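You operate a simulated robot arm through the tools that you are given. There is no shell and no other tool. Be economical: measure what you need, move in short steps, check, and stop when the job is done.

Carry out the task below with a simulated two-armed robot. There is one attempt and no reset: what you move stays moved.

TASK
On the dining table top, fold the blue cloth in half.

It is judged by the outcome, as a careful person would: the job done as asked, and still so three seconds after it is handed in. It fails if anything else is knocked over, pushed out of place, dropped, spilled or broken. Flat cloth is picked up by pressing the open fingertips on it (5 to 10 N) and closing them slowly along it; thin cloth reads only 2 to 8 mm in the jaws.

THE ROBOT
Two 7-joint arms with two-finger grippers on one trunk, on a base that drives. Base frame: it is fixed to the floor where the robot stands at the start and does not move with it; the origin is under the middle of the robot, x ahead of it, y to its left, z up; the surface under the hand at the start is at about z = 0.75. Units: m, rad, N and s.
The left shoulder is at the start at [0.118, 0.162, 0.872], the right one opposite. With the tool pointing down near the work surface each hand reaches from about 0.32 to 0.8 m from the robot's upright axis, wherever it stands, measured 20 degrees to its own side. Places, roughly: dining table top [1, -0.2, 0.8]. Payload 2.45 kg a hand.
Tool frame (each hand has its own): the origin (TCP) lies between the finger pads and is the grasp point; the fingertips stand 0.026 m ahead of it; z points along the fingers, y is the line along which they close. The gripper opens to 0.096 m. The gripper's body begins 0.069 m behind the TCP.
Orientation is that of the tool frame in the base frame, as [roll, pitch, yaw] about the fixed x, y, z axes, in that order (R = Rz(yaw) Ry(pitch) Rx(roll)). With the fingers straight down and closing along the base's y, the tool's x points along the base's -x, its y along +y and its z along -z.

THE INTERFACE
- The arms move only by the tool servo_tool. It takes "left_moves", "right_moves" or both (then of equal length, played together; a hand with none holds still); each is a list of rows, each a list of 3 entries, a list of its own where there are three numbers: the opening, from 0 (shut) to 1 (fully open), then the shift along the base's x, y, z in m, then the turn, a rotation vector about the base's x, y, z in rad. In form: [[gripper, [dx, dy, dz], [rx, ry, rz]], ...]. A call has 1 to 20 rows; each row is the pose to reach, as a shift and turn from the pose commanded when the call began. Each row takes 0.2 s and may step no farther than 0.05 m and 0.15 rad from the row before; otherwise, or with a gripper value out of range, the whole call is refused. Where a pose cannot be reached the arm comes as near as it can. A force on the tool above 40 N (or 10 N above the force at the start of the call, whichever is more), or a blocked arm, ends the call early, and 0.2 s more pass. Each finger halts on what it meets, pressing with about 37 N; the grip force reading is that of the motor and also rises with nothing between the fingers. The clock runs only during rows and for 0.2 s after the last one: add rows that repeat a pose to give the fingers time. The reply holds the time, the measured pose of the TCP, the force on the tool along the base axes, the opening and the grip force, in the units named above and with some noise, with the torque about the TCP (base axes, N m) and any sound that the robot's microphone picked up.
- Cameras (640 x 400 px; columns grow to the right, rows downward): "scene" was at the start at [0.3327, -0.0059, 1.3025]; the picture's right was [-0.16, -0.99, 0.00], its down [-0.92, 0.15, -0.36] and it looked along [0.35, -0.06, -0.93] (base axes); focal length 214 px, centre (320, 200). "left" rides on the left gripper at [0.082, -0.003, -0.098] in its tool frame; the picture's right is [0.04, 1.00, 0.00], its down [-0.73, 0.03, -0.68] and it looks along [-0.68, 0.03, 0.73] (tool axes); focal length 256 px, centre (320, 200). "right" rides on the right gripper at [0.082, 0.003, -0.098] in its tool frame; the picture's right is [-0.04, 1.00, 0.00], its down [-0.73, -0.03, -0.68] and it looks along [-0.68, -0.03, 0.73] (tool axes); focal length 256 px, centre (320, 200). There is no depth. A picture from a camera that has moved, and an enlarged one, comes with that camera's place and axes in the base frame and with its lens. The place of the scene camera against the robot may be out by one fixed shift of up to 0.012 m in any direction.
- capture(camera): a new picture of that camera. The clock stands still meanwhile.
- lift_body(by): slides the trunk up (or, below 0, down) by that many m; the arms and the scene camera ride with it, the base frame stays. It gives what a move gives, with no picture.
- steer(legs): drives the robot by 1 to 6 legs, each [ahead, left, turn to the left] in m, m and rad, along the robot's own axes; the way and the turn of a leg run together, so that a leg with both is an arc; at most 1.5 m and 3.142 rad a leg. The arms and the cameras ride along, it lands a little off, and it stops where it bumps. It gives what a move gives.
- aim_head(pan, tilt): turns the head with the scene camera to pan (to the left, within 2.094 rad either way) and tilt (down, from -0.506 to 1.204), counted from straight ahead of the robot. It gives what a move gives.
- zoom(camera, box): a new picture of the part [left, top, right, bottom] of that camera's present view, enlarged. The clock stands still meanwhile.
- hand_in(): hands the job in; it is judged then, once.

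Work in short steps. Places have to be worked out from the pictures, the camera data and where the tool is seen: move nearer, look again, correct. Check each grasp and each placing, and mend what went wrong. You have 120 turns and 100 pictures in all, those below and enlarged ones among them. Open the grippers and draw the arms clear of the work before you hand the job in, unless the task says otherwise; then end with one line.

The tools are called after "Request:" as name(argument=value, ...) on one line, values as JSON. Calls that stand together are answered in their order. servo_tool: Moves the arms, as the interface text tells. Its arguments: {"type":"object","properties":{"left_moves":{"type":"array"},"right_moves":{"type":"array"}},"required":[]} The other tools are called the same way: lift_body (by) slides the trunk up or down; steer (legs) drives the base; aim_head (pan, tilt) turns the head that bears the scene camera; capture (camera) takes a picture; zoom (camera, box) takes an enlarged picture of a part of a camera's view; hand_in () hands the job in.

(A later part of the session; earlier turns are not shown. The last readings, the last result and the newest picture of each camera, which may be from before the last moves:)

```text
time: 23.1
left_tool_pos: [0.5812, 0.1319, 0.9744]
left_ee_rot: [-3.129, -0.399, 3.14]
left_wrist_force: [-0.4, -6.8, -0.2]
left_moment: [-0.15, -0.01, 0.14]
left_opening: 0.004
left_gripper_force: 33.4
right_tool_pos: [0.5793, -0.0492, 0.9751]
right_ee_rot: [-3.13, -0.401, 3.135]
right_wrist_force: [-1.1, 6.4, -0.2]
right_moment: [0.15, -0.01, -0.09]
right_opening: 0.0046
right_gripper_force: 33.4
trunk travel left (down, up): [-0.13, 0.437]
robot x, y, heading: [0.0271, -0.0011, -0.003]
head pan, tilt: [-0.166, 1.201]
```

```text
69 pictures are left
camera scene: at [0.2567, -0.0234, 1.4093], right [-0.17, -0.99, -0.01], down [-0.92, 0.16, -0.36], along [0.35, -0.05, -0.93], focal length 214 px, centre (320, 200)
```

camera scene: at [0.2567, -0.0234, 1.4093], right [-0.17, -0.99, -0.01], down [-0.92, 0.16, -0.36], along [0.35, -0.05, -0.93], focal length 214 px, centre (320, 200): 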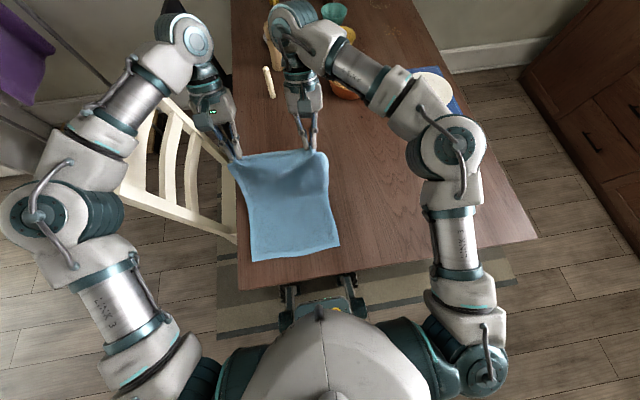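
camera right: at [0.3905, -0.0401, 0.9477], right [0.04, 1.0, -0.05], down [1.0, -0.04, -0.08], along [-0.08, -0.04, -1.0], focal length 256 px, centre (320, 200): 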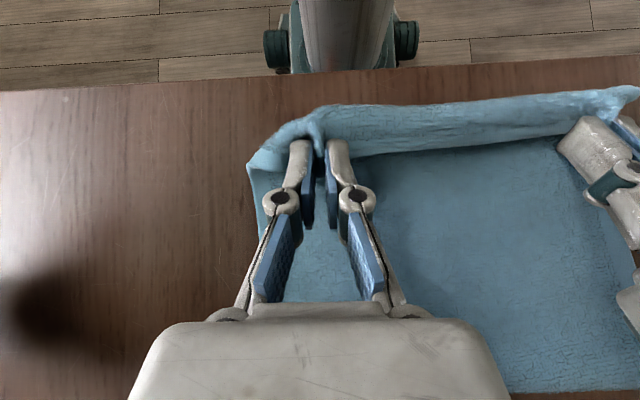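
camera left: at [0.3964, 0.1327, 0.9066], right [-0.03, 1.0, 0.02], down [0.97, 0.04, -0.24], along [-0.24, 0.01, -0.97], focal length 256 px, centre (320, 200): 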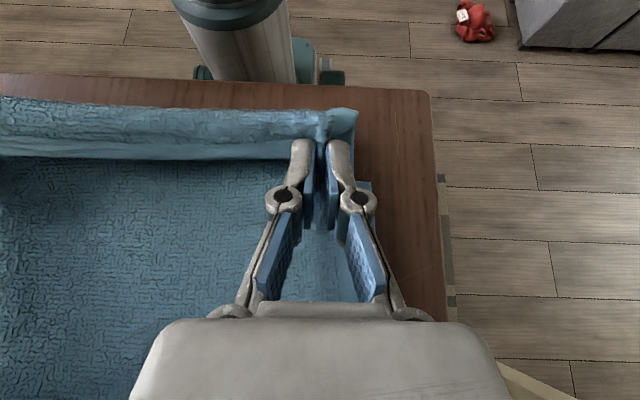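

All good; I repeat the 45° descent.

Request:
servo_tool(left_moves=[[0, [-0.025, 0, -0.008], [0, 0.042, 0]], [0, [-0.0485, 0, -0.025], [0, 0.092, 0]], [0, [-0.067, 0, -0.047], [0, 0.142, 0]], [0, [-0.086, 0, -0.068], [0, 0.192, 0]], [0, [-0.105, 0, -0.089], [0, 0.242, 0]], [0, [-0.124, 0, -0.11], [0, 0.292, 0]], [0, [-0.143, 0, -0.131], [0, 0.342, 0]], [0, [-0.1625, 0, -0.148], [0, 0.377, 0]]], right_moves=[[0, [-0.025, 0, -0.008], [0, 0.042, 0]], [0, [-0.0485, 0, -0.025], [0, 0.092, 0]], [0, [-0.067, 0, -0.047], [0, 0.142, 0]], [0, [-0.086, 0, -0.068], [0, 0.192, 0]], [0, [-0.105, 0, -0.089], [0, 0.242, 0]], [0, [-0.124, 0, -0.11], [0, 0.292, 0]], [0, [-0.143, 0, -0.131], [0, 0.342, 0]], [0, [-0.1625, 0, -0.148], [0, 0.377, 0]]])

Request:
capture(camera="scene")

Request:
capture(camera="right")

```text
time: 24.9
left_tool_pos: [0.4181, 0.131, 0.8261]
left_ee_rot: [-3.129, -0.778, 3.14]
left_wrist_force: [-0.2, -5.4, -1.0]
left_moment: [-0.03, 0.0, 0.14]
left_opening: 0.004
left_gripper_force: 32.7
right_tool_pos: [0.4159, -0.0486, 0.8285]
right_ee_rot: [-3.127, -0.779, 3.13]
right_wrist_force: [-0.9, 6.2, 0.5]
right_moment: [0.11, -0.03, -0.12]
right_opening: 0.0047
right_gripper_force: 33.3
trunk travel left (down, up): [-0.13, 0.437]
robot x, y, heading: [0.0246, 0.0005, -0.006]
head pan, tilt: [-0.166, 1.201]
```

```text
68 pictures are left
camera scene: at [0.2568, -0.0231, 1.4093], right [-0.17, -0.99, -0.01], down [-0.92, 0.16, -0.36], along [0.35, -0.05, -0.93], focal length 214 px, centre (320, 200)
```

scene: 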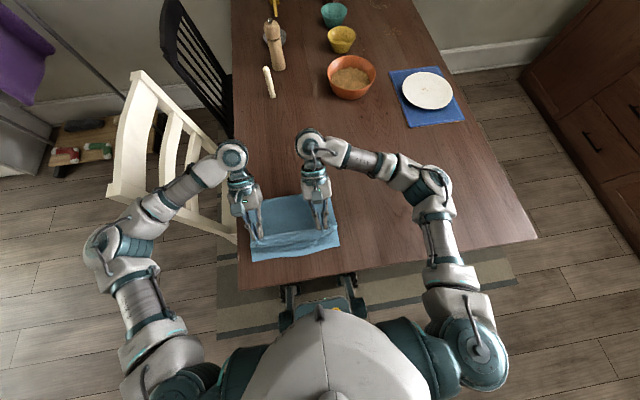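

```text
67 pictures are left
camera right: at [0.4259, -0.043, 0.9552], right [0.03, 1.0, -0.04], down [1.0, -0.03, -0.03], along [-0.03, -0.04, -1.0], focal length 256 px, centre (320, 200)
```

right: 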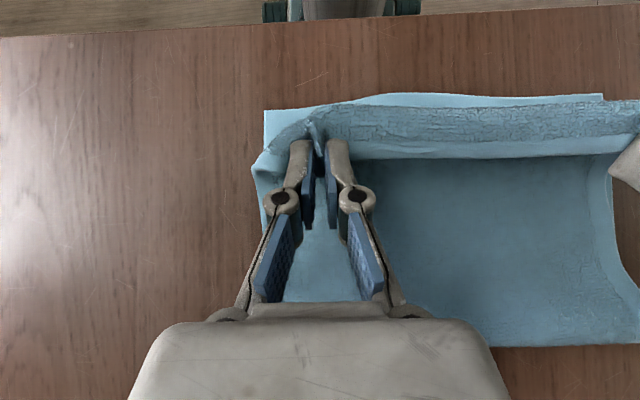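

The elbows are clear now. The fold is at ≈0.535 and the near edge at ≈0.342. I lower the edge onto it.

Request:
servo_tool(left_moves=[[0, [-0.012, 0, -0.015], [0, 0.075, 0]], [0, [-0.024, 0, -0.029], [0, 0.145, 0]], [0, [-0.034, 0, -0.041], [0, 0.215, 0]], [0, [-0.042, 0, -0.046], [0, 0.215, 0]]], right_moves=[[0, [-0.012, 0, -0.015], [0, 0.075, 0]], [0, [-0.024, 0, -0.029], [0, 0.145, 0]], [0, [-0.034, 0, -0.041], [0, 0.215, 0]], [0, [-0.042, 0, -0.046], [0, 0.215, 0]]])

Request:
capture(camera="left")

Request:
capture(camera="right")

Request:
zoom(camera="scene", box=[210, 160, 370, 280])

```text
time: 25.9
left_tool_pos: [0.3757, 0.1327, 0.781]
left_ee_rot: [-3.128, -0.991, 3.137]
left_wrist_force: [0.0, -5.4, 0.5]
left_moment: [-0.05, -0.05, 0.13]
left_opening: 0.0041
left_gripper_force: 32.7
right_tool_pos: [0.3747, -0.0465, 0.7834]
right_ee_rot: [-3.124, -0.995, 3.129]
right_wrist_force: [1.4, 5.4, 5.8]
right_moment: [0.02, 0.03, -0.1]
right_opening: 0.0047
right_gripper_force: 33.2
trunk travel left (down, up): [-0.13, 0.437]
robot x, y, heading: [0.0246, -0.0026, 0.005]
head pan, tilt: [-0.166, 1.201]
```

```text
66 pictures are left
camera left: at [0.4133, 0.1304, 0.9027], right [-0.03, 1.0, 0.03], down [0.97, 0.04, -0.24], along [-0.24, 0.02, -0.97], focal length 256 px, centre (320, 200)
```

left: 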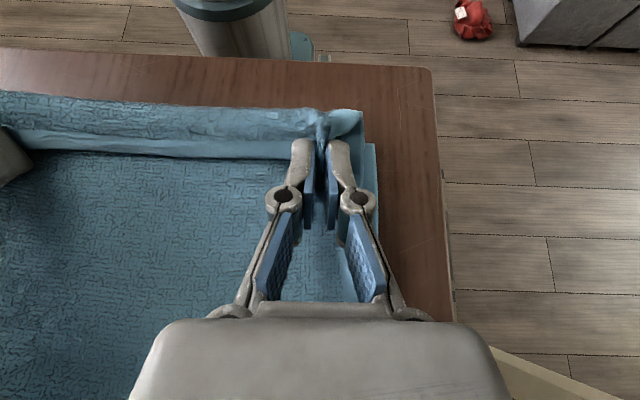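

```text
65 pictures are left
camera right: at [0.4118, -0.0411, 0.9048], right [0.02, 1.0, -0.04], down [0.97, -0.03, -0.24], along [-0.25, -0.04, -0.97], focal length 256 px, centre (320, 200)
```

right: 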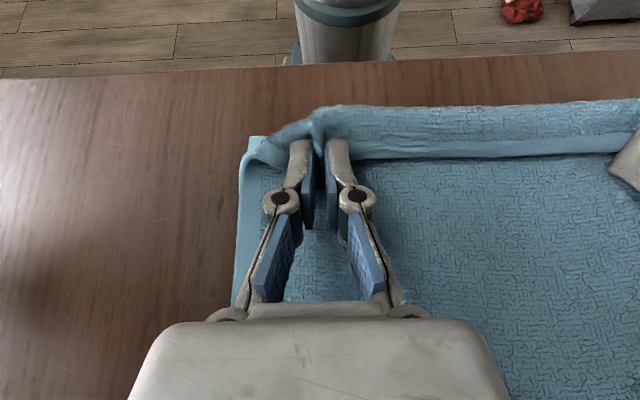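

```text
3.33 times, centred on (290, 220) of scene
camera zoom: at [0.2551, -0.0228, 1.4099], right [-0.17, -0.99, -0.01], down [-0.92, 0.16, -0.36], along [0.35, -0.05, -0.93], focal length 715 px, centre (420, 133)
```

zoom: 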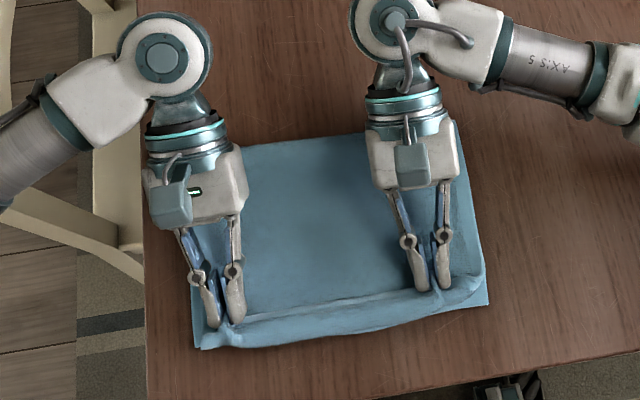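

The flap lies nicely over the lower half; the last strip is curled around the fingertips. I lower the left a bit, open the fingers slowly, and withdraw along the finger direction.

Request:
servo_tool(left_moves=[[0, [0, 0, -0.003], [0, 0, 0]], [0.1, [0, 0, -0.003], [0, 0, 0]], [0.2, [0, 0, -0.003], [0, 0, 0]], [0.35, [0, 0, -0.003], [0, 0, 0]], [0.35, [0.005, 0, 0], [0, 0, 0]], [0.35, [0.015, 0, 0.01], [0, 0, 0]], [0.35, [0.035, 0, 0.025], [0, 0, 0]], [0.35, [0.065, 0, 0.05], [0, 0, 0]], [0.35, [0.09, 0, 0.09], [0, 0, 0]]], right_moves=[[0, [0, 0, 0], [0, 0, 0]], [0.1, [0, 0, 0], [0, 0, 0]], [0.2, [0, 0, 0], [0, 0, 0]], [0.35, [0, 0, 0], [0, 0, 0]], [0.35, [0.005, 0, 0.003], [0, 0, 0]], [0.35, [0.015, 0, 0.013], [0, 0, 0]], [0.35, [0.035, 0, 0.028], [0, 0, 0]], [0.35, [0.065, 0, 0.053], [0, 0, 0]], [0.35, [0.09, 0, 0.093], [0, 0, 0]]])

Request:
capture(camera="left")

Request:
capture(camera="right")

Request:
zoom(camera="scene", box=[210, 160, 370, 280])

```text
time: 27.9
left_tool_pos: [0.4638, 0.131, 0.8732]
left_ee_rot: [-3.128, -0.989, 3.138]
left_wrist_force: [-0.2, 0.4, 0.5]
left_moment: [-0.02, -0.04, 0.01]
left_opening: 0.0338
left_gripper_force: 0.0
right_tool_pos: [0.4642, -0.0488, 0.8767]
right_ee_rot: [-3.123, -0.992, 3.129]
right_wrist_force: [-1.0, 0.3, -0.1]
right_moment: [0.0, -0.04, 0.01]
right_opening: 0.0336
right_gripper_force: 0.1
trunk travel left (down, up): [-0.13, 0.437]
robot x, y, heading: [0.0221, 0.0015, -0.006]
head pan, tilt: [-0.166, 1.201]
```

```text
63 pictures are left
camera left: at [0.5017, 0.1304, 0.9949], right [-0.03, 1.0, 0.03], down [0.97, 0.04, -0.24], along [-0.24, 0.02, -0.97], focal length 256 px, centre (320, 200)
```

left: 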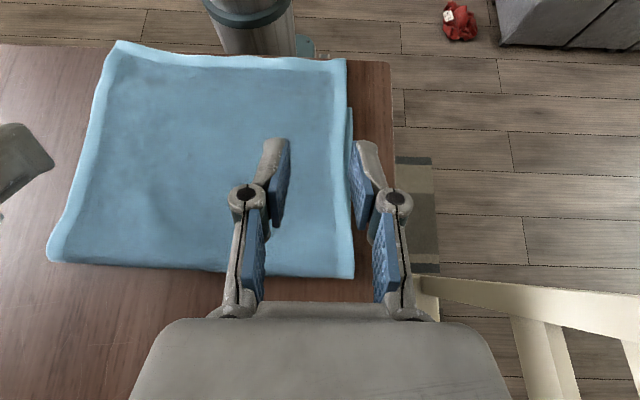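

```text
62 pictures are left
camera right: at [0.5004, -0.0424, 0.9991], right [0.02, 1.0, -0.04], down [0.97, -0.03, -0.24], along [-0.24, -0.04, -0.97], focal length 256 px, centre (320, 200)
```

right: 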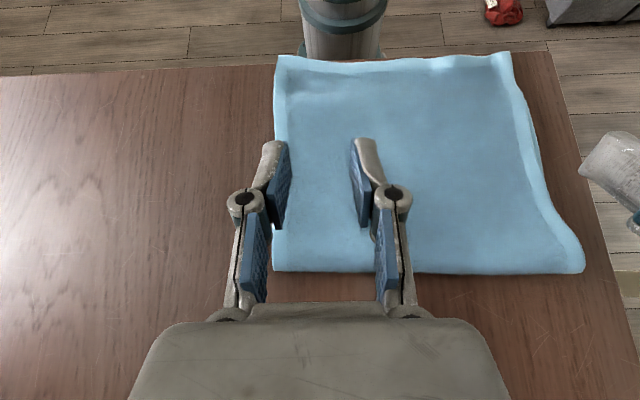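

```text
3.33 times, centred on (290, 220) of scene
camera zoom: at [0.2534, -0.0236, 1.4102], right [-0.17, -0.99, -0.01], down [-0.92, 0.16, -0.36], along [0.36, -0.05, -0.93], focal length 715 px, centre (420, 133)
```

zoom: 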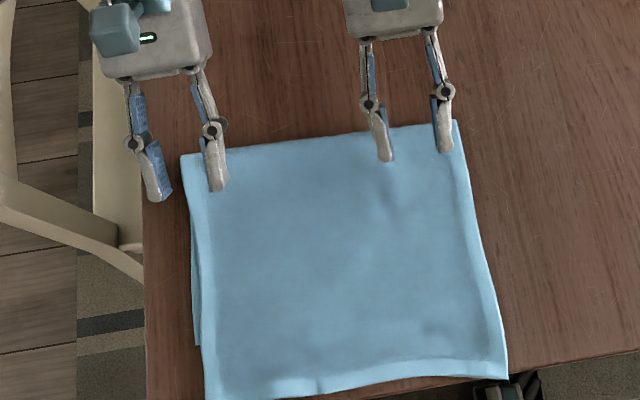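

After release the edge strip unrolled. The top edge now overshoots to x≈0.275 with the fold at ≈0.51, so it isn't half yet. I'll regrip the overhanging single layer with fingers straight down; first I raise and untilt the hands, then back the robot off 0.08 m for reach.

Request:
servo_tool(left_moves=[[0.5, [0, 0, 0.02], [0, -0.14, 0]], [0.5, [0, 0, 0.04], [0, -0.28, 0]], [0.5, [0, 0, 0.05], [0, -0.42, 0]], [0.5, [0, 0, 0.05], [0, -0.56, 0]], [0.5, [0, 0, 0.05], [0, -0.7, 0]], [0.5, [0, 0, 0.05], [0, -0.84, 0]], [0.5, [0, 0, 0.05], [0, -0.985, 0]]], right_moves=[[0.5, [0, 0, 0.02], [0, -0.14, 0]], [0.5, [0, 0, 0.04], [0, -0.28, 0]], [0.5, [0, 0, 0.05], [0, -0.42, 0]], [0.5, [0, 0, 0.05], [0, -0.56, 0]], [0.5, [0, 0, 0.05], [0, -0.7, 0]], [0.5, [0, 0, 0.05], [0, -0.84, 0]], [0.5, [0, 0, 0.05], [0, -0.985, 0]]])

Request:
steer(legs=[[-0.08, 0, 0]])

Request:
capture(camera="scene")

Request:
capture(camera="left")

```text
time: 29.6
left_tool_pos: [0.4654, 0.1315, 0.9222]
left_ee_rot: [-3.131, -0.006, 3.138]
left_wrist_force: [-0.7, -0.2, -0.3]
left_moment: [0.01, -0.01, -0.04]
left_opening: 0.0481
left_gripper_force: 0.0
right_tool_pos: [0.4652, -0.0485, 0.9259]
right_ee_rot: [-3.135, -0.007, 3.133]
right_wrist_force: [0.1, -0.8, 0.4]
right_moment: [-0.04, 0.01, -0.02]
right_opening: 0.048
right_gripper_force: 0.0
trunk travel left (down, up): [-0.13, 0.437]
robot x, y, heading: [0.0271, -0.0022, -0.001]
head pan, tilt: [-0.166, 1.201]
```

```text
time: 30.6
left_tool_pos: [0.387, 0.1363, 0.9196]
left_ee_rot: [-3.127, -0.008, 3.141]
left_wrist_force: [-0.2, 0.2, -0.5]
left_moment: [0.0, -0.03, 0.03]
left_opening: 0.0479
left_gripper_force: 0.2
right_tool_pos: [0.3853, -0.0441, 0.9234]
right_ee_rot: [-3.129, -0.009, 3.135]
right_wrist_force: [-1.0, 1.1, -0.6]
right_moment: [-0.02, -0.06, 0.01]
right_opening: 0.048
right_gripper_force: 0.0
trunk travel left (down, up): [-0.13, 0.437]
robot x, y, heading: [-0.0544, 0.0011, 0.002]
head pan, tilt: [-0.166, 1.201]
```

```text
60 pictures are left
camera scene: at [0.1788, -0.0051, 1.4071], right [-0.17, -0.99, 0.0], down [-0.92, 0.15, -0.36], along [0.35, -0.06, -0.93], focal length 214 px, centre (320, 200)
```

scene: 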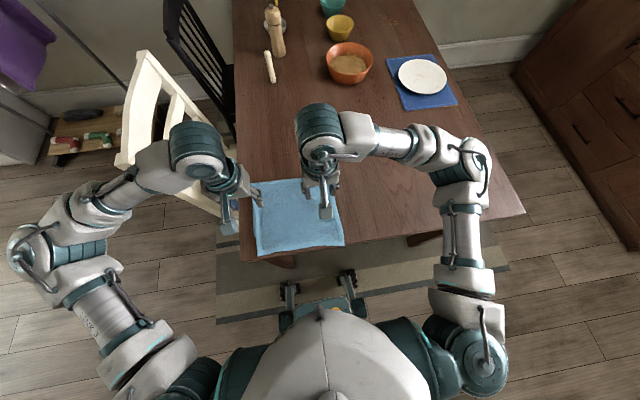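

```text
59 pictures are left
camera left: at [0.3065, 0.1351, 1.0182], right [-0.04, 1.0, -0.01], down [0.74, 0.04, 0.67], along [0.67, 0.01, -0.74], focal length 256 px, centre (320, 200)
```

left: 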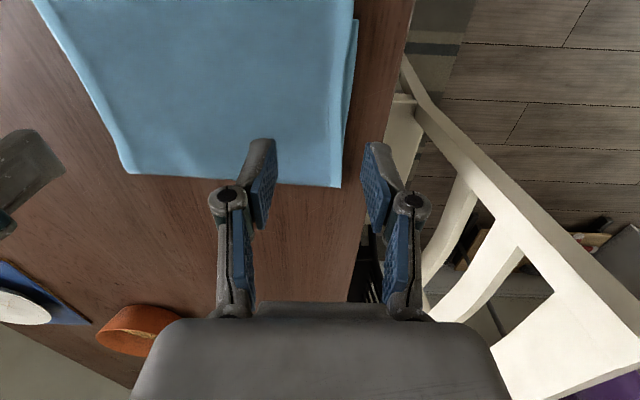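

I zoom in to locate the top edge relative to the table edge.

Request:
zoom(camera="scene", box=[220, 165, 364, 275])

```text
3.64 times, centred on (292, 220) of scene
camera zoom: at [0.1788, -0.0051, 1.4071], right [-0.17, -0.99, 0.0], down [-0.92, 0.15, -0.36], along [0.35, -0.06, -0.93], focal length 780 px, centre (422, 127)
```

zoom: 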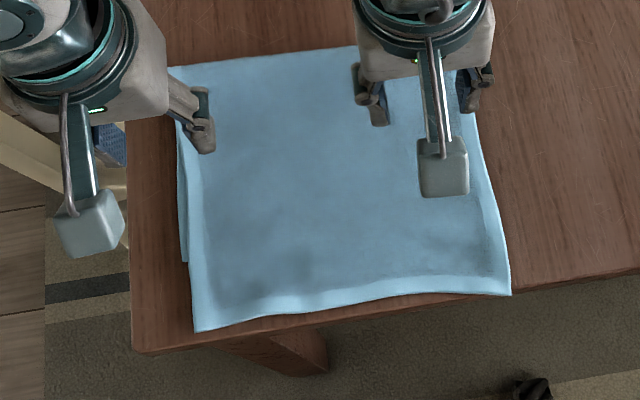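

The single-layer overhang spans x≈0.265–0.345. I bring both hands above it, fingers down.

Request:
servo_tool(left_moves=[[0.5, [-0.025, -0.003, -0.02], [0, 0, 0]], [0.5, [-0.05, -0.006, -0.04], [0, 0, 0]], [0.5, [-0.075, -0.009, -0.065], [0, 0, 0]], [0.5, [-0.1, -0.011, -0.09], [0, 0, 0]], [0.5, [-0.107, -0.011, -0.115], [0, 0, 0]], [0.5, [-0.107, -0.011, -0.115], [0, 0, 0]]], right_moves=[[0.5, [-0.025, -0.002, -0.02], [0, 0, 0]], [0.5, [-0.05, -0.004, -0.04], [0, 0, 0]], [0.5, [-0.075, -0.005, -0.065], [0, 0, 0]], [0.5, [-0.1, -0.006, -0.09], [0, 0, 0]], [0.5, [-0.11, -0.006, -0.118], [0, 0, 0]], [0.5, [-0.11, -0.006, -0.118], [0, 0, 0]]])

Request:
capture(camera="left")

Request:
capture(camera="right")

Request:
zoom(camera="scene", box=[220, 165, 364, 275])

```text
time: 32.0
left_tool_pos: [0.2763, 0.1225, 0.8062]
left_ee_rot: [-3.132, -0.002, 3.137]
left_wrist_force: [0.3, -0.6, 0.6]
left_moment: [0.06, 0.03, 0.03]
left_opening: 0.0482
left_gripper_force: 0.1
right_tool_pos: [0.2721, -0.0533, 0.8058]
right_ee_rot: [-3.134, -0.006, 3.133]
right_wrist_force: [0.4, -0.8, -0.2]
right_moment: [0.0, 0.0, 0.05]
right_opening: 0.0481
right_gripper_force: 0.0
trunk travel left (down, up): [-0.13, 0.437]
robot x, y, heading: [-0.0547, -0.0019, -0.004]
head pan, tilt: [-0.166, 1.201]
```

```text
57 pictures are left
camera left: at [0.1965, 0.1204, 0.9049], right [-0.04, 1.0, -0.01], down [0.73, 0.03, 0.68], along [0.68, 0.02, -0.74], focal length 256 px, centre (320, 200)
```

left: 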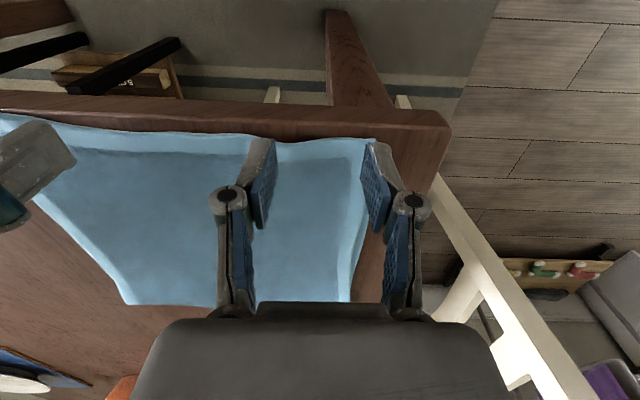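

```text
56 pictures are left
camera right: at [0.1902, -0.0471, 0.9049], right [0.05, 1.0, -0.01], down [0.74, -0.03, 0.68], along [0.67, -0.04, -0.74], focal length 256 px, centre (320, 200)
```

right: 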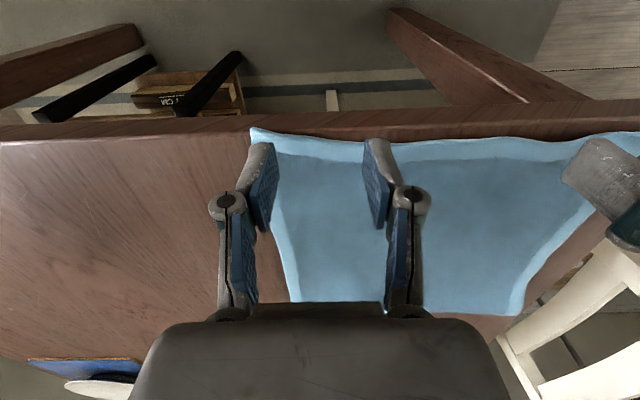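

```text
3.64 times, centred on (292, 220) of scene
camera zoom: at [0.179, -0.0118, 1.4072], right [-0.17, -0.99, 0.0], down [-0.92, 0.16, -0.36], along [0.35, -0.06, -0.93], focal length 780 px, centre (422, 127)
```

zoom: 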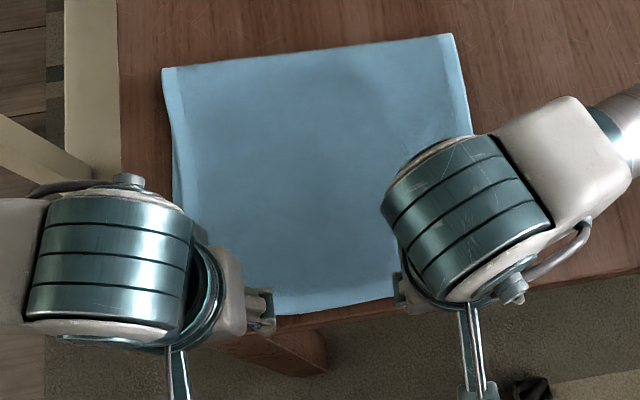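

Measured edges are x≈0.285 (left) and ≈0.276 (right). I shift the hands inward slightly and descend to near contact.

Request:
servo_tool(left_moves=[[0.5, [0.016, -0.004, -0.008], [0, 0, 0]], [0.5, [0.016, -0.004, -0.018], [0, 0, 0]], [0.5, [0.016, -0.004, -0.027], [0, 0, 0]], [0.5, [0.016, -0.004, -0.03], [0, 0, 0]]], right_moves=[[0.5, [0.011, 0.001, -0.008], [0, 0, 0]], [0.5, [0.011, 0.001, -0.018], [0, 0, 0]], [0.5, [0.011, 0.001, -0.027], [0, 0, 0]], [0.5, [0.011, 0.001, -0.03], [0, 0, 0]]])

```text
time: 33.0
left_tool_pos: [0.2923, 0.1206, 0.7784]
left_ee_rot: [-3.128, 0.001, 3.138]
left_wrist_force: [1.7, 0.0, 7.2]
left_moment: [0.0, -0.04, -0.03]
left_opening: 0.0489
left_gripper_force: 0.1
right_tool_pos: [0.2821, -0.0494, 0.7779]
right_ee_rot: [-3.129, -0.002, 3.135]
right_wrist_force: [0.4, -1.5, 3.3]
right_moment: [-0.02, -0.02, -0.04]
right_opening: 0.0483
right_gripper_force: 0.3
trunk travel left (down, up): [-0.13, 0.437]
robot x, y, heading: [-0.0549, -0.0026, 0.0]
head pan, tilt: [-0.166, 1.201]
```

Contact is at 7 N and 3 N. I press the right 1 mm more and close slowly.

Request:
servo_tool(left_moves=[[0.47, [0, 0, 0], [0, 0, 0]], [0.44, [0, 0, 0], [0, 0, 0]], [0.4, [0, 0, 0], [0, 0, 0]], [0.36, [0, 0, 0], [0, 0, 0]], [0.32, [0, 0, 0], [0, 0, 0]], [0.28, [0, 0, 0], [0, 0, 0]], [0.24, [0, 0, 0], [0, 0, 0]], [0.2, [0, 0, 0], [0, 0, 0]], [0.16, [0, 0, 0], [0, 0, 0]], [0.12, [0, 0, 0], [0, 0, 0]], [0.08, [0, 0, 0], [0, 0, 0]], [0.04, [0, 0, 0], [0, 0, 0]], [0, [0, 0, 0], [0, 0, 0]], [0, [0, 0, 0], [0, 0, 0]]], right_moves=[[0.47, [0, 0, -0.001], [0, 0, 0]], [0.44, [0, 0, -0.001], [0, 0, 0]], [0.4, [0, 0, -0.001], [0, 0, 0]], [0.36, [0, 0, -0.001], [0, 0, 0]], [0.32, [0, 0, -0.001], [0, 0, 0]], [0.28, [0, 0, -0.001], [0, 0, 0]], [0.24, [0, 0, -0.001], [0, 0, 0]], [0.2, [0, 0, -0.001], [0, 0, 0]], [0.16, [0, 0, -0.001], [0, 0, 0]], [0.12, [0, 0, -0.001], [0, 0, 0]], [0.08, [0, 0, -0.001], [0, 0, 0]], [0.04, [0, 0, -0.001], [0, 0, 0]], [0, [0, 0, -0.001], [0, 0, 0]], [0, [0, 0, -0.001], [0, 0, 0]]])

Request:
capture(camera="left")

Request:
capture(camera="right")

```text
time: 36.0
left_tool_pos: [0.2918, 0.121, 0.7784]
left_ee_rot: [-3.126, -0.001, 3.136]
left_wrist_force: [1.2, -20.2, 28.8]
left_moment: [-0.49, -0.07, -0.06]
left_opening: 0.0053
left_gripper_force: 34.7
right_tool_pos: [0.2813, -0.0493, 0.7782]
right_ee_rot: [-3.132, -0.002, 3.135]
right_wrist_force: [0.1, 19.2, 29.0]
right_moment: [0.45, -0.06, 0.18]
right_opening: 0.0056
right_gripper_force: 35.0
trunk travel left (down, up): [-0.13, 0.437]
robot x, y, heading: [-0.0544, 0.0023, 0.001]
head pan, tilt: [-0.166, 1.201]
```

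```text
54 pictures are left
camera left: at [0.2102, 0.1193, 0.8758], right [-0.04, 1.0, -0.02], down [0.73, 0.04, 0.68], along [0.68, 0.01, -0.73], focal length 256 px, centre (320, 200)
```

left: 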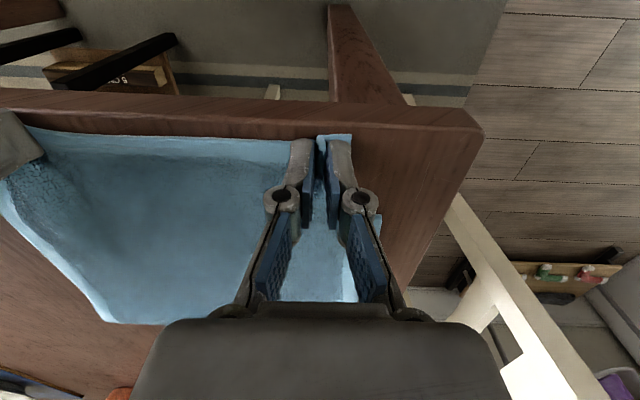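

```text
53 pictures are left
camera right: at [0.199, -0.0435, 0.8764], right [0.05, 1.0, -0.01], down [0.73, -0.03, 0.68], along [0.68, -0.04, -0.74], focal length 256 px, centre (320, 200)
```

right: 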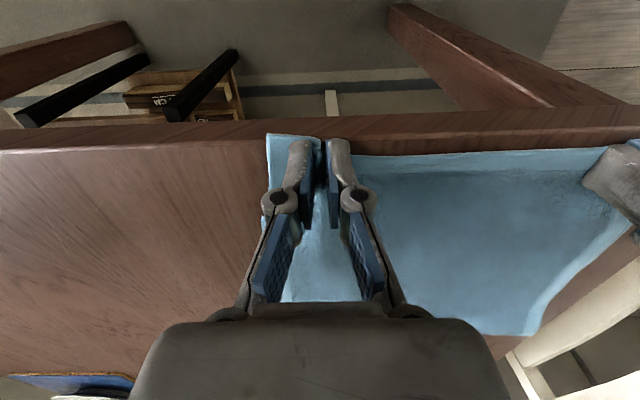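

Both grips hold (5 mm) with the edge just ahead of the tips. I lift the flap back upright, evening out the x difference between the hands.

Request:
servo_tool(left_moves=[[0, [0.008, -0.001, 0.025], [0, 0, 0]], [0, [0.033, -0.003, 0.055], [0, 0, 0]], [0, [0.063, -0.005, 0.085], [0, 0, 0]], [0, [0.093, -0.005, 0.115], [0, 0, 0]], [0, [0.128, -0.005, 0.14], [0, 0, 0]], [0, [0.163, -0.005, 0.165], [0, 0, 0]], [0, [0.198, -0.005, 0.185], [0, 0, 0]], [0, [0.238, -0.005, 0.197], [0, 0, 0]], [0, [0.273, -0.005, 0.197], [0, 0, 0]], [0, [0.273, -0.005, 0.197], [0, 0, 0]]], right_moves=[[0, [0.018, 0.001, 0.025], [0, 0, 0]], [0, [0.043, 0.003, 0.055], [0, 0, 0]], [0, [0.073, 0.005, 0.085], [0, 0, 0]], [0, [0.103, 0.005, 0.115], [0, 0, 0]], [0, [0.138, 0.005, 0.14], [0, 0, 0]], [0, [0.173, 0.005, 0.165], [0, 0, 0]], [0, [0.208, 0.005, 0.185], [0, 0, 0]], [0, [0.248, 0.005, 0.197], [0, 0, 0]], [0, [0.283, 0.005, 0.197], [0, 0, 0]], [0, [0.283, 0.005, 0.197], [0, 0, 0]]])

Request:
zoom(camera="scene", box=[200, 120, 392, 270])

Request:
capture(camera="left")

```text
time: 38.2
left_tool_pos: [0.5654, 0.1173, 0.9741]
left_ee_rot: [-3.128, -0.001, 3.138]
left_wrist_force: [0.2, -8.0, 0.0]
left_moment: [-0.18, 0.0, -0.03]
left_opening: 0.0042
left_gripper_force: 32.6
right_tool_pos: [0.567, -0.0451, 0.9746]
right_ee_rot: [-3.13, -0.003, 3.137]
right_wrist_force: [-0.4, 7.8, -0.2]
right_moment: [0.19, 0.01, 0.04]
right_opening: 0.0044
right_gripper_force: 33.1
trunk travel left (down, up): [-0.13, 0.437]
robot x, y, heading: [-0.0567, 0.0031, -0.001]
head pan, tilt: [-0.166, 1.201]
```

```text
2.67 times, centred on (296, 195) of scene
camera zoom: at [0.1808, -0.0055, 1.407], right [-0.17, -0.99, 0.0], down [-0.92, 0.15, -0.36], along [0.35, -0.06, -0.93], focal length 572 px, centre (384, 213)
```

zoom: 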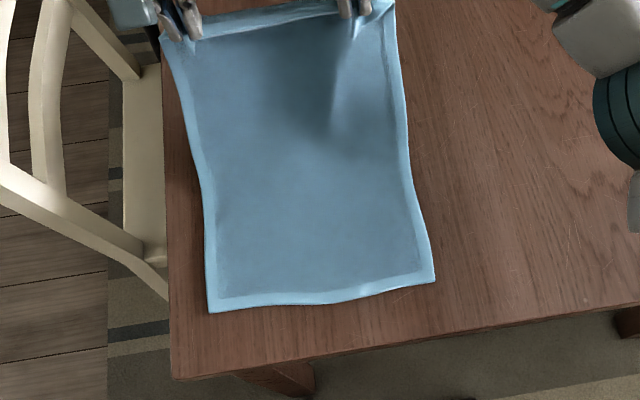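

```text
51 pictures are left
camera left: at [0.4848, 0.1158, 1.0726], right [-0.04, 1.0, -0.01], down [0.73, 0.04, 0.68], along [0.68, 0.01, -0.74], focal length 256 px, centre (320, 200)
```

left: 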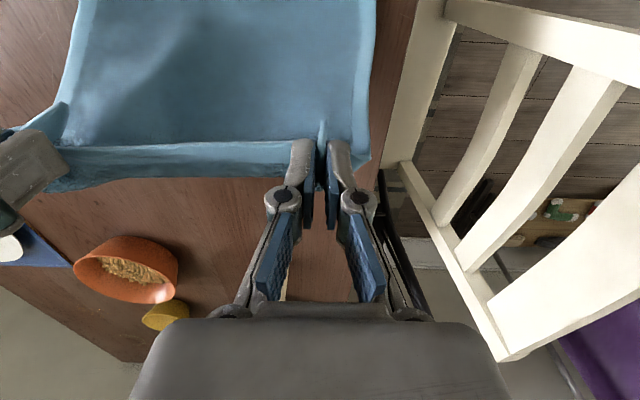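

Upright again, near edge at ≈0.337. I descend along the 45° line with fingers down, stopping ~6 cm up.

Request:
servo_tool(left_moves=[[0, [-0.021, 0, -0.006], [0, 0, 0]], [0, [-0.046, 0, -0.024], [0, 0, 0]], [0, [-0.069, 0, -0.046], [0, 0, 0]], [0, [-0.092, 0, -0.068], [0, 0, 0]], [0, [-0.115, 0, -0.09], [0, 0, 0]], [0, [-0.138, 0, -0.112], [0, 0, 0]], [0, [-0.161, 0, -0.134], [0, 0, 0]]], right_moves=[[0, [-0.021, 0, -0.006], [0, 0, 0]], [0, [-0.046, 0, -0.024], [0, 0, 0]], [0, [-0.069, 0, -0.046], [0, 0, 0]], [0, [-0.092, 0, -0.068], [0, 0, 0]], [0, [-0.115, 0, -0.09], [0, 0, 0]], [0, [-0.138, 0, -0.112], [0, 0, 0]], [0, [-0.161, 0, -0.134], [0, 0, 0]]])

Request:
zoom(camera="scene", box=[200, 120, 392, 270])

Request:
capture(camera="left")

Request:
capture(camera="right")

```text
time: 39.8
left_tool_pos: [0.405, 0.1168, 0.8392]
left_ee_rot: [-3.129, -0.002, 3.139]
left_wrist_force: [1.4, -7.1, 0.0]
left_moment: [-0.14, 0.0, 0.04]
left_opening: 0.0043
left_gripper_force: 32.6
right_tool_pos: [0.4062, -0.0444, 0.8373]
right_ee_rot: [-3.13, -0.004, 3.133]
right_wrist_force: [-0.2, 6.0, 0.5]
right_moment: [0.14, 0.03, 0.02]
right_opening: 0.0046
right_gripper_force: 33.0
trunk travel left (down, up): [-0.13, 0.437]
robot x, y, heading: [-0.0559, 0.0018, -0.002]
head pan, tilt: [-0.166, 1.201]
```

```text
2.67 times, centred on (296, 195) of scene
camera zoom: at [0.1806, -0.0054, 1.4068], right [-0.17, -0.99, 0.0], down [-0.92, 0.15, -0.36], along [0.35, -0.06, -0.93], focal length 572 px, centre (384, 213)
```

zoom: 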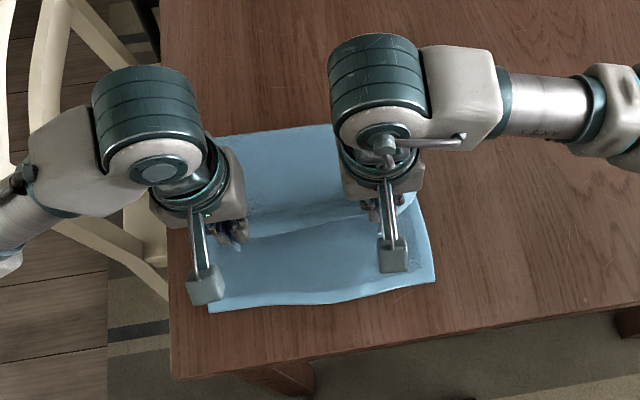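

```text
49 pictures are left
camera left: at [0.3238, 0.1148, 0.9366], right [-0.04, 1.0, -0.01], down [0.73, 0.04, 0.68], along [0.68, 0.02, -0.74], focal length 256 px, centre (320, 200)
```

left: 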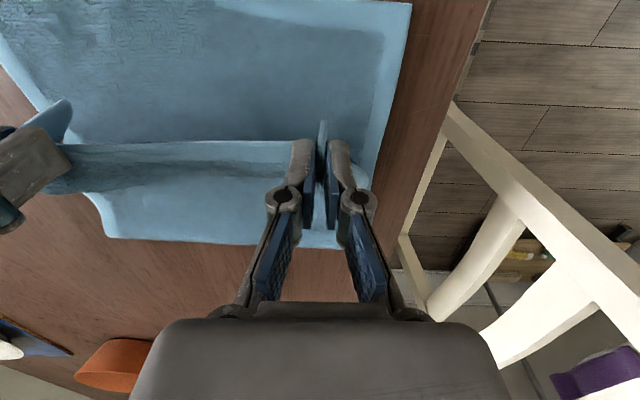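

```text
48 pictures are left
camera right: at [0.3221, -0.0376, 0.9367], right [0.05, 1.0, -0.01], down [0.74, -0.03, 0.68], along [0.68, -0.04, -0.74], focal length 256 px, centre (320, 200)
```

right: 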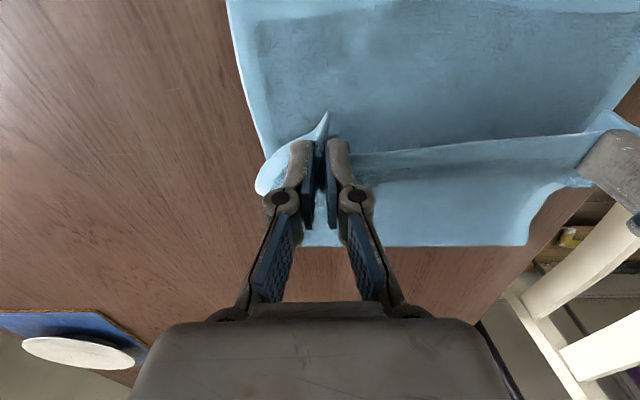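

The fold sits at about 0.55 and the near edge at 0.337, as wanted. I lower the final 6 cm so the edge lands on the near edge.

Request:
servo_tool(left_moves=[[0, [-0.02, 0, -0.02], [0, 0, 0]], [0, [-0.04, 0, -0.041], [0, 0, 0]], [0, [-0.054, 0, -0.053], [0, 0, 0]], [0, [-0.058, 0, -0.058], [0, 0, 0]]], right_moves=[[0, [-0.02, 0, -0.02], [0, 0, 0]], [0, [-0.04, 0, -0.041], [0, 0, 0]], [0, [-0.055, 0, -0.052], [0, 0, 0]], [0, [-0.06, 0, -0.057], [0, 0, 0]]])

Request:
capture(camera="left")

Request:
capture(camera="right")

Request:
zoom(camera="scene", box=[200, 120, 392, 270])

```text
time: 40.8
left_tool_pos: [0.3464, 0.1162, 0.7817]
left_ee_rot: [-3.127, 0.001, 3.139]
left_wrist_force: [2.0, -6.4, 6.9]
left_moment: [-0.07, -0.15, -0.01]
left_opening: 0.0047
left_gripper_force: 33.5
right_tool_pos: [0.3438, -0.0432, 0.7831]
right_ee_rot: [-3.131, -0.002, 3.133]
right_wrist_force: [2.4, 4.5, 6.6]
right_moment: [0.12, -0.1, 0.05]
right_opening: 0.0047
right_gripper_force: 32.7
trunk travel left (down, up): [-0.13, 0.437]
robot x, y, heading: [-0.0552, -0.0001, -0.001]
head pan, tilt: [-0.166, 1.201]
```

```text
47 pictures are left
camera left: at [0.2659, 0.1146, 0.8801], right [-0.04, 1.0, -0.01], down [0.73, 0.04, 0.68], along [0.68, 0.01, -0.73], focal length 256 px, centre (320, 200)
```

left: 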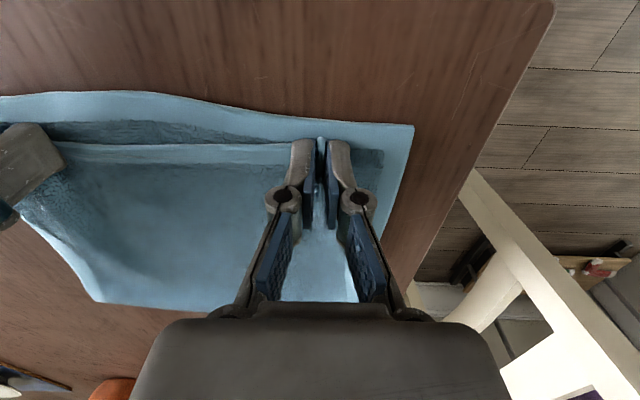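

```text
46 pictures are left
camera right: at [0.2615, -0.0375, 0.8816], right [0.05, 1.0, -0.01], down [0.73, -0.03, 0.68], along [0.68, -0.04, -0.74], focal length 256 px, centre (320, 200)
```

right: 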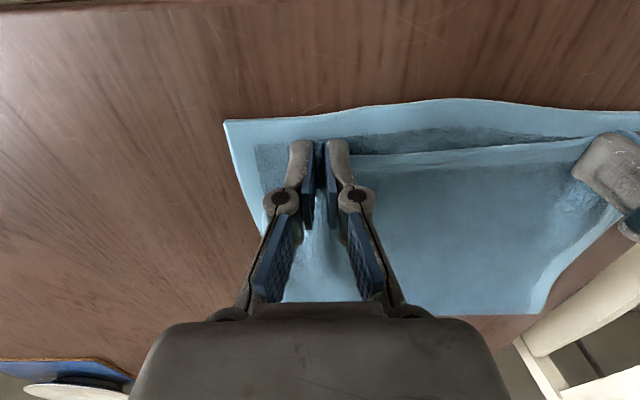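

```text
2.67 times, centred on (296, 195) of scene
camera zoom: at [0.1786, -0.0057, 1.4076], right [-0.17, -0.99, 0.0], down [-0.92, 0.15, -0.36], along [0.35, -0.06, -0.93], focal length 572 px, centre (384, 213)
```

zoom: 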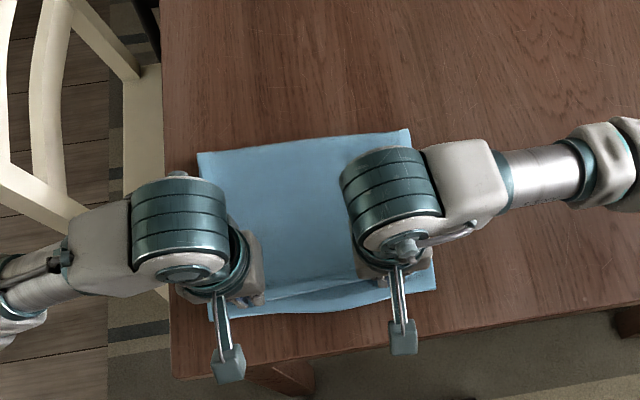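

The top edge is about 1.5–2 cm short of the lower edge (bottom ≈0.325, flap ≈0.342). I lift a few mm, pull 1.7 cm toward the robot, set down, and check.

Request:
servo_tool(left_moves=[[0, [-0.002, 0, 0.008], [0, 0, 0]], [0, [-0.01, 0, 0.008], [0, 0, 0]], [0, [-0.017, 0, 0.006], [0, 0, 0]], [0, [-0.018, 0, 0.001], [0, 0, 0]]], right_moves=[[0, [-0.002, 0, 0.008], [0, 0, 0]], [0, [-0.01, 0, 0.008], [0, 0, 0]], [0, [-0.016, 0, 0.006], [0, 0, 0]], [0, [-0.017, 0, 0.001], [0, 0, 0]]])

Request:
capture(camera="left")

Request:
capture(camera="right")

```text
time: 41.8
left_tool_pos: [0.3292, 0.1162, 0.7842]
left_ee_rot: [-3.128, -0.001, 3.141]
left_wrist_force: [1.5, -6.4, 3.8]
left_moment: [-0.15, -0.07, -0.03]
left_opening: 0.0043
left_gripper_force: 33.5
right_tool_pos: [0.3271, -0.0426, 0.7843]
right_ee_rot: [-3.132, -0.004, 3.133]
right_wrist_force: [1.9, 6.4, 3.9]
right_moment: [0.16, -0.1, 0.05]
right_opening: 0.0046
right_gripper_force: 33.2
trunk travel left (down, up): [-0.13, 0.437]
robot x, y, heading: [-0.0553, -0.0025, -0.0]
head pan, tilt: [-0.166, 1.201]
```

```text
44 pictures are left
camera left: at [0.2483, 0.115, 0.8815], right [-0.04, 1.0, -0.01], down [0.73, 0.04, 0.68], along [0.68, 0.01, -0.74], focal length 256 px, centre (320, 200)
```

left: 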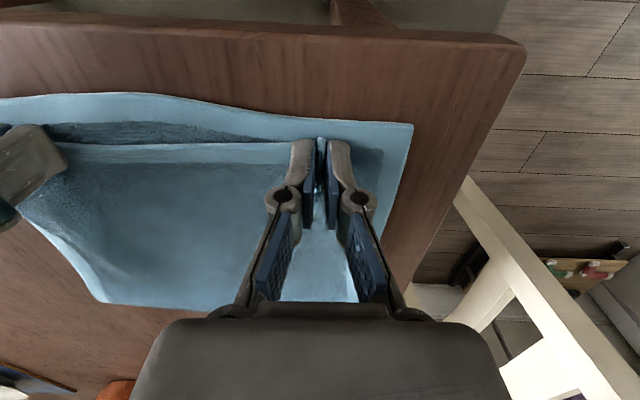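

```text
43 pictures are left
camera right: at [0.2449, -0.0378, 0.8821], right [0.05, 1.0, -0.01], down [0.74, -0.03, 0.68], along [0.68, -0.04, -0.74], focal length 256 px, centre (320, 200)
```

right: 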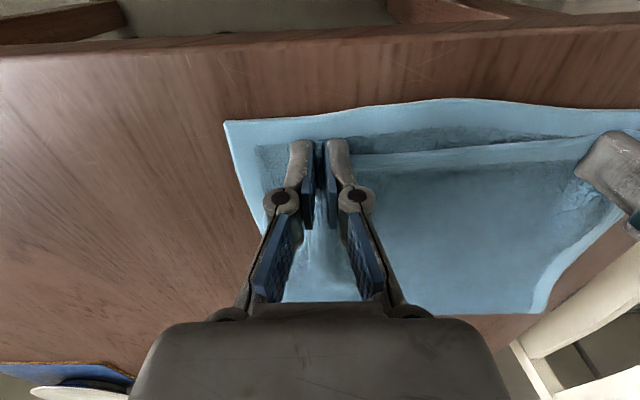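

The lower layer got dragged along, so the gap remains. I lift the edge 4 cm clear, shift 1.8 cm toward the robot in the air, and lower it vertically.

Request:
servo_tool(left_moves=[[0, [0.004, 0, 0.015], [0, 0, 0]], [0, [0.008, 0, 0.03], [0, 0, 0]], [0, [0.004, 0, 0.042], [0, 0, 0]], [0, [-0.008, 0, 0.042], [0, 0, 0]], [0, [-0.017, 0, 0.035], [0, 0, 0]], [0, [-0.02, 0, 0.02], [0, 0, 0]], [0, [-0.02, 0, 0.005], [0, 0, 0]], [0, [-0.02, 0, -0.002], [0, 0, 0]]], right_moves=[[0, [0.004, 0, 0.015], [0, 0, 0]], [0, [0.008, 0, 0.03], [0, 0, 0]], [0, [0.004, 0, 0.042], [0, 0, 0]], [0, [-0.008, 0, 0.042], [0, 0, 0]], [0, [-0.017, 0, 0.035], [0, 0, 0]], [0, [-0.02, 0, 0.02], [0, 0, 0]], [0, [-0.02, 0, 0.005], [0, 0, 0]], [0, [-0.02, 0, -0.002], [0, 0, 0]]])

Request:
capture(camera="left")

Request:
capture(camera="right")

Request:
zoom(camera="scene", box=[200, 120, 392, 270])

```text
time: 43.6
left_tool_pos: [0.3093, 0.1166, 0.7813]
left_ee_rot: [-3.129, 0.002, 3.139]
left_wrist_force: [1.2, -5.4, 7.9]
left_moment: [-0.15, -0.11, -0.04]
left_opening: 0.0044
left_gripper_force: 32.7
right_tool_pos: [0.3065, -0.042, 0.7828]
right_ee_rot: [-3.131, -0.002, 3.136]
right_wrist_force: [0.1, 7.1, 10.2]
right_moment: [0.16, -0.01, 0.05]
right_opening: 0.0046
right_gripper_force: 33.6
trunk travel left (down, up): [-0.13, 0.437]
robot x, y, heading: [-0.0523, 0.0011, -0.004]
head pan, tilt: [-0.166, 1.201]
```

```text
42 pictures are left
camera left: at [0.2278, 0.1147, 0.8795], right [-0.04, 1.0, -0.01], down [0.73, 0.04, 0.68], along [0.68, 0.01, -0.73], focal length 256 px, centre (320, 200)
```

left: 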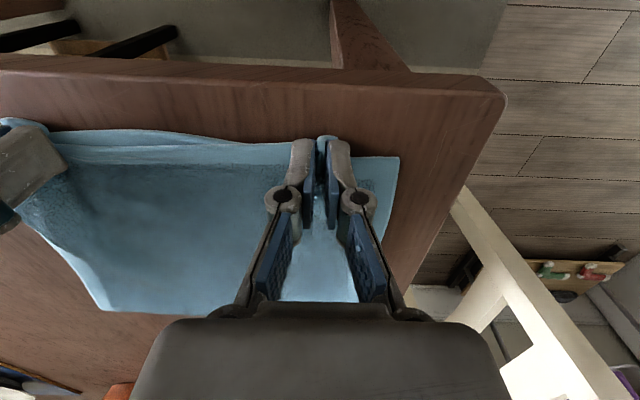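

```text
41 pictures are left
camera right: at [0.2246, -0.0375, 0.8814], right [0.05, 1.0, -0.01], down [0.73, -0.03, 0.68], along [0.68, -0.04, -0.74], focal length 256 px, centre (320, 200)
```

right: 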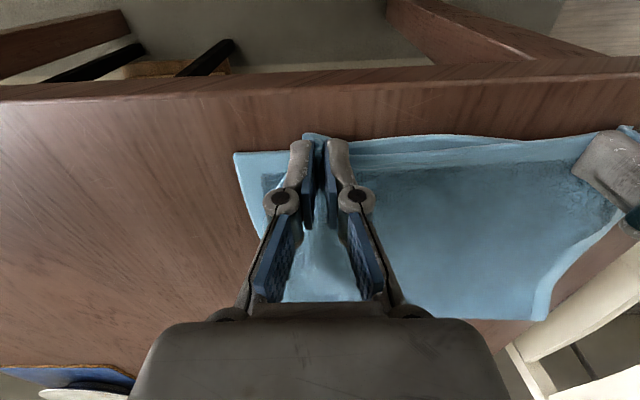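

```text
2.67 times, centred on (296, 195) of scene
camera zoom: at [0.1773, -0.0052, 1.4079], right [-0.17, -0.99, 0.0], down [-0.92, 0.15, -0.36], along [0.35, -0.06, -0.93], focal length 572 px, centre (384, 213)
```

zoom: 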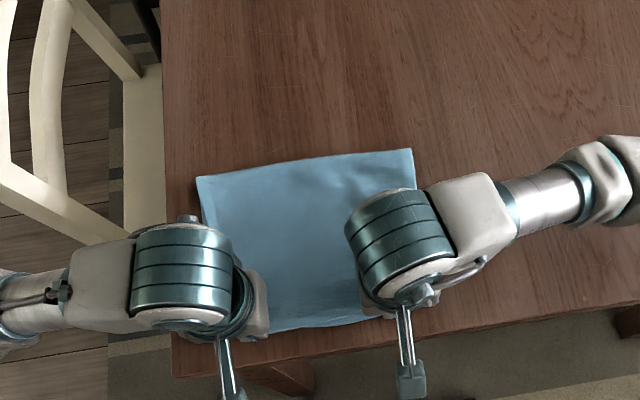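

The edges now nearly coincide. I open slowly, spreading the pinched cloth, then lift straight up.

Request:
servo_tool(left_moves=[[0.05, [0, 0, 0.001], [0, 0, 0]], [0.12, [0, 0, 0.001], [0, 0, 0]], [0.2, [0, 0, 0.002], [0, 0, 0]], [0.3, [0, 0, 0.002], [0, 0, 0]], [0.4, [0, 0, 0.003], [0, 0, 0]], [0.45, [0, 0, 0.01], [0, 0, 0]], [0.45, [0, 0, 0.03], [0, 0, 0]], [0.45, [0, 0, 0.06], [0, 0, 0]], [0.45, [0, 0, 0.1], [0, 0, 0]]], right_moves=[[0.05, [0, 0, 0.001], [0, 0, 0]], [0.12, [0, 0, 0.001], [0, 0, 0]], [0.2, [0, 0, 0.002], [0, 0, 0]], [0.3, [0, 0, 0.002], [0, 0, 0]], [0.4, [0, 0, 0.003], [0, 0, 0]], [0.45, [0, 0, 0.01], [0, 0, 0]], [0.45, [0, 0, 0.03], [0, 0, 0]], [0.45, [0, 0, 0.06], [0, 0, 0]], [0.45, [0, 0, 0.1], [0, 0, 0]]])

Request:
capture(camera="left")

Request:
capture(camera="right")

Request:
zoom(camera="scene", box=[200, 120, 392, 270])

```text
time: 45.6
left_tool_pos: [0.3086, 0.1168, 0.885]
left_ee_rot: [-3.128, 0.0, 3.14]
left_wrist_force: [-0.3, 0.4, 0.3]
left_moment: [-0.02, 0.02, -0.01]
left_opening: 0.0432
left_gripper_force: 0.1
right_tool_pos: [0.3066, -0.0435, 0.886]
right_ee_rot: [-3.13, -0.004, 3.133]
right_wrist_force: [-0.3, 0.7, 0.0]
right_moment: [0.02, -0.01, 0.01]
right_opening: 0.0431
right_gripper_force: 0.0
trunk travel left (down, up): [-0.13, 0.437]
robot x, y, heading: [-0.0545, 0.001, 0.001]
head pan, tilt: [-0.166, 1.201]
```

```text
39 pictures are left
camera left: at [0.2271, 0.1149, 0.9827], right [-0.04, 1.0, -0.01], down [0.73, 0.04, 0.68], along [0.68, 0.01, -0.73], focal length 256 px, centre (320, 200)
```

left: 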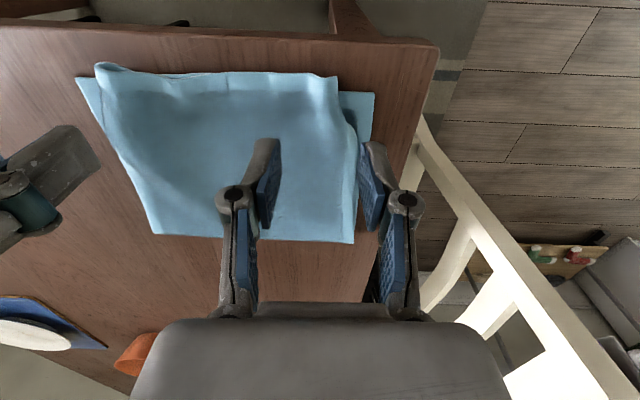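

```text
38 pictures are left
camera right: at [0.223, -0.0374, 0.9835], right [0.05, 1.0, -0.01], down [0.74, -0.03, 0.68], along [0.68, -0.04, -0.74], focal length 256 px, centre (320, 200)
```

right: 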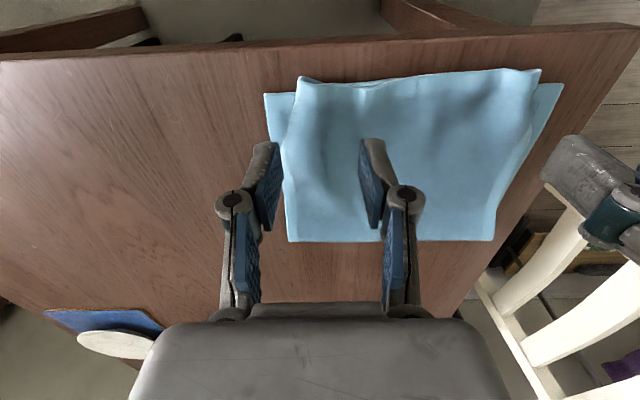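

```text
2.67 times, centred on (296, 195) of scene
camera zoom: at [0.1777, -0.0056, 1.4076], right [-0.17, -0.99, 0.0], down [-0.92, 0.15, -0.36], along [0.35, -0.06, -0.93], focal length 572 px, centre (384, 213)
```

zoom: 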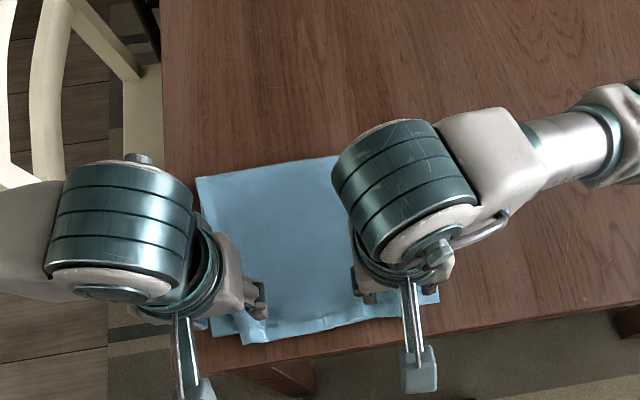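

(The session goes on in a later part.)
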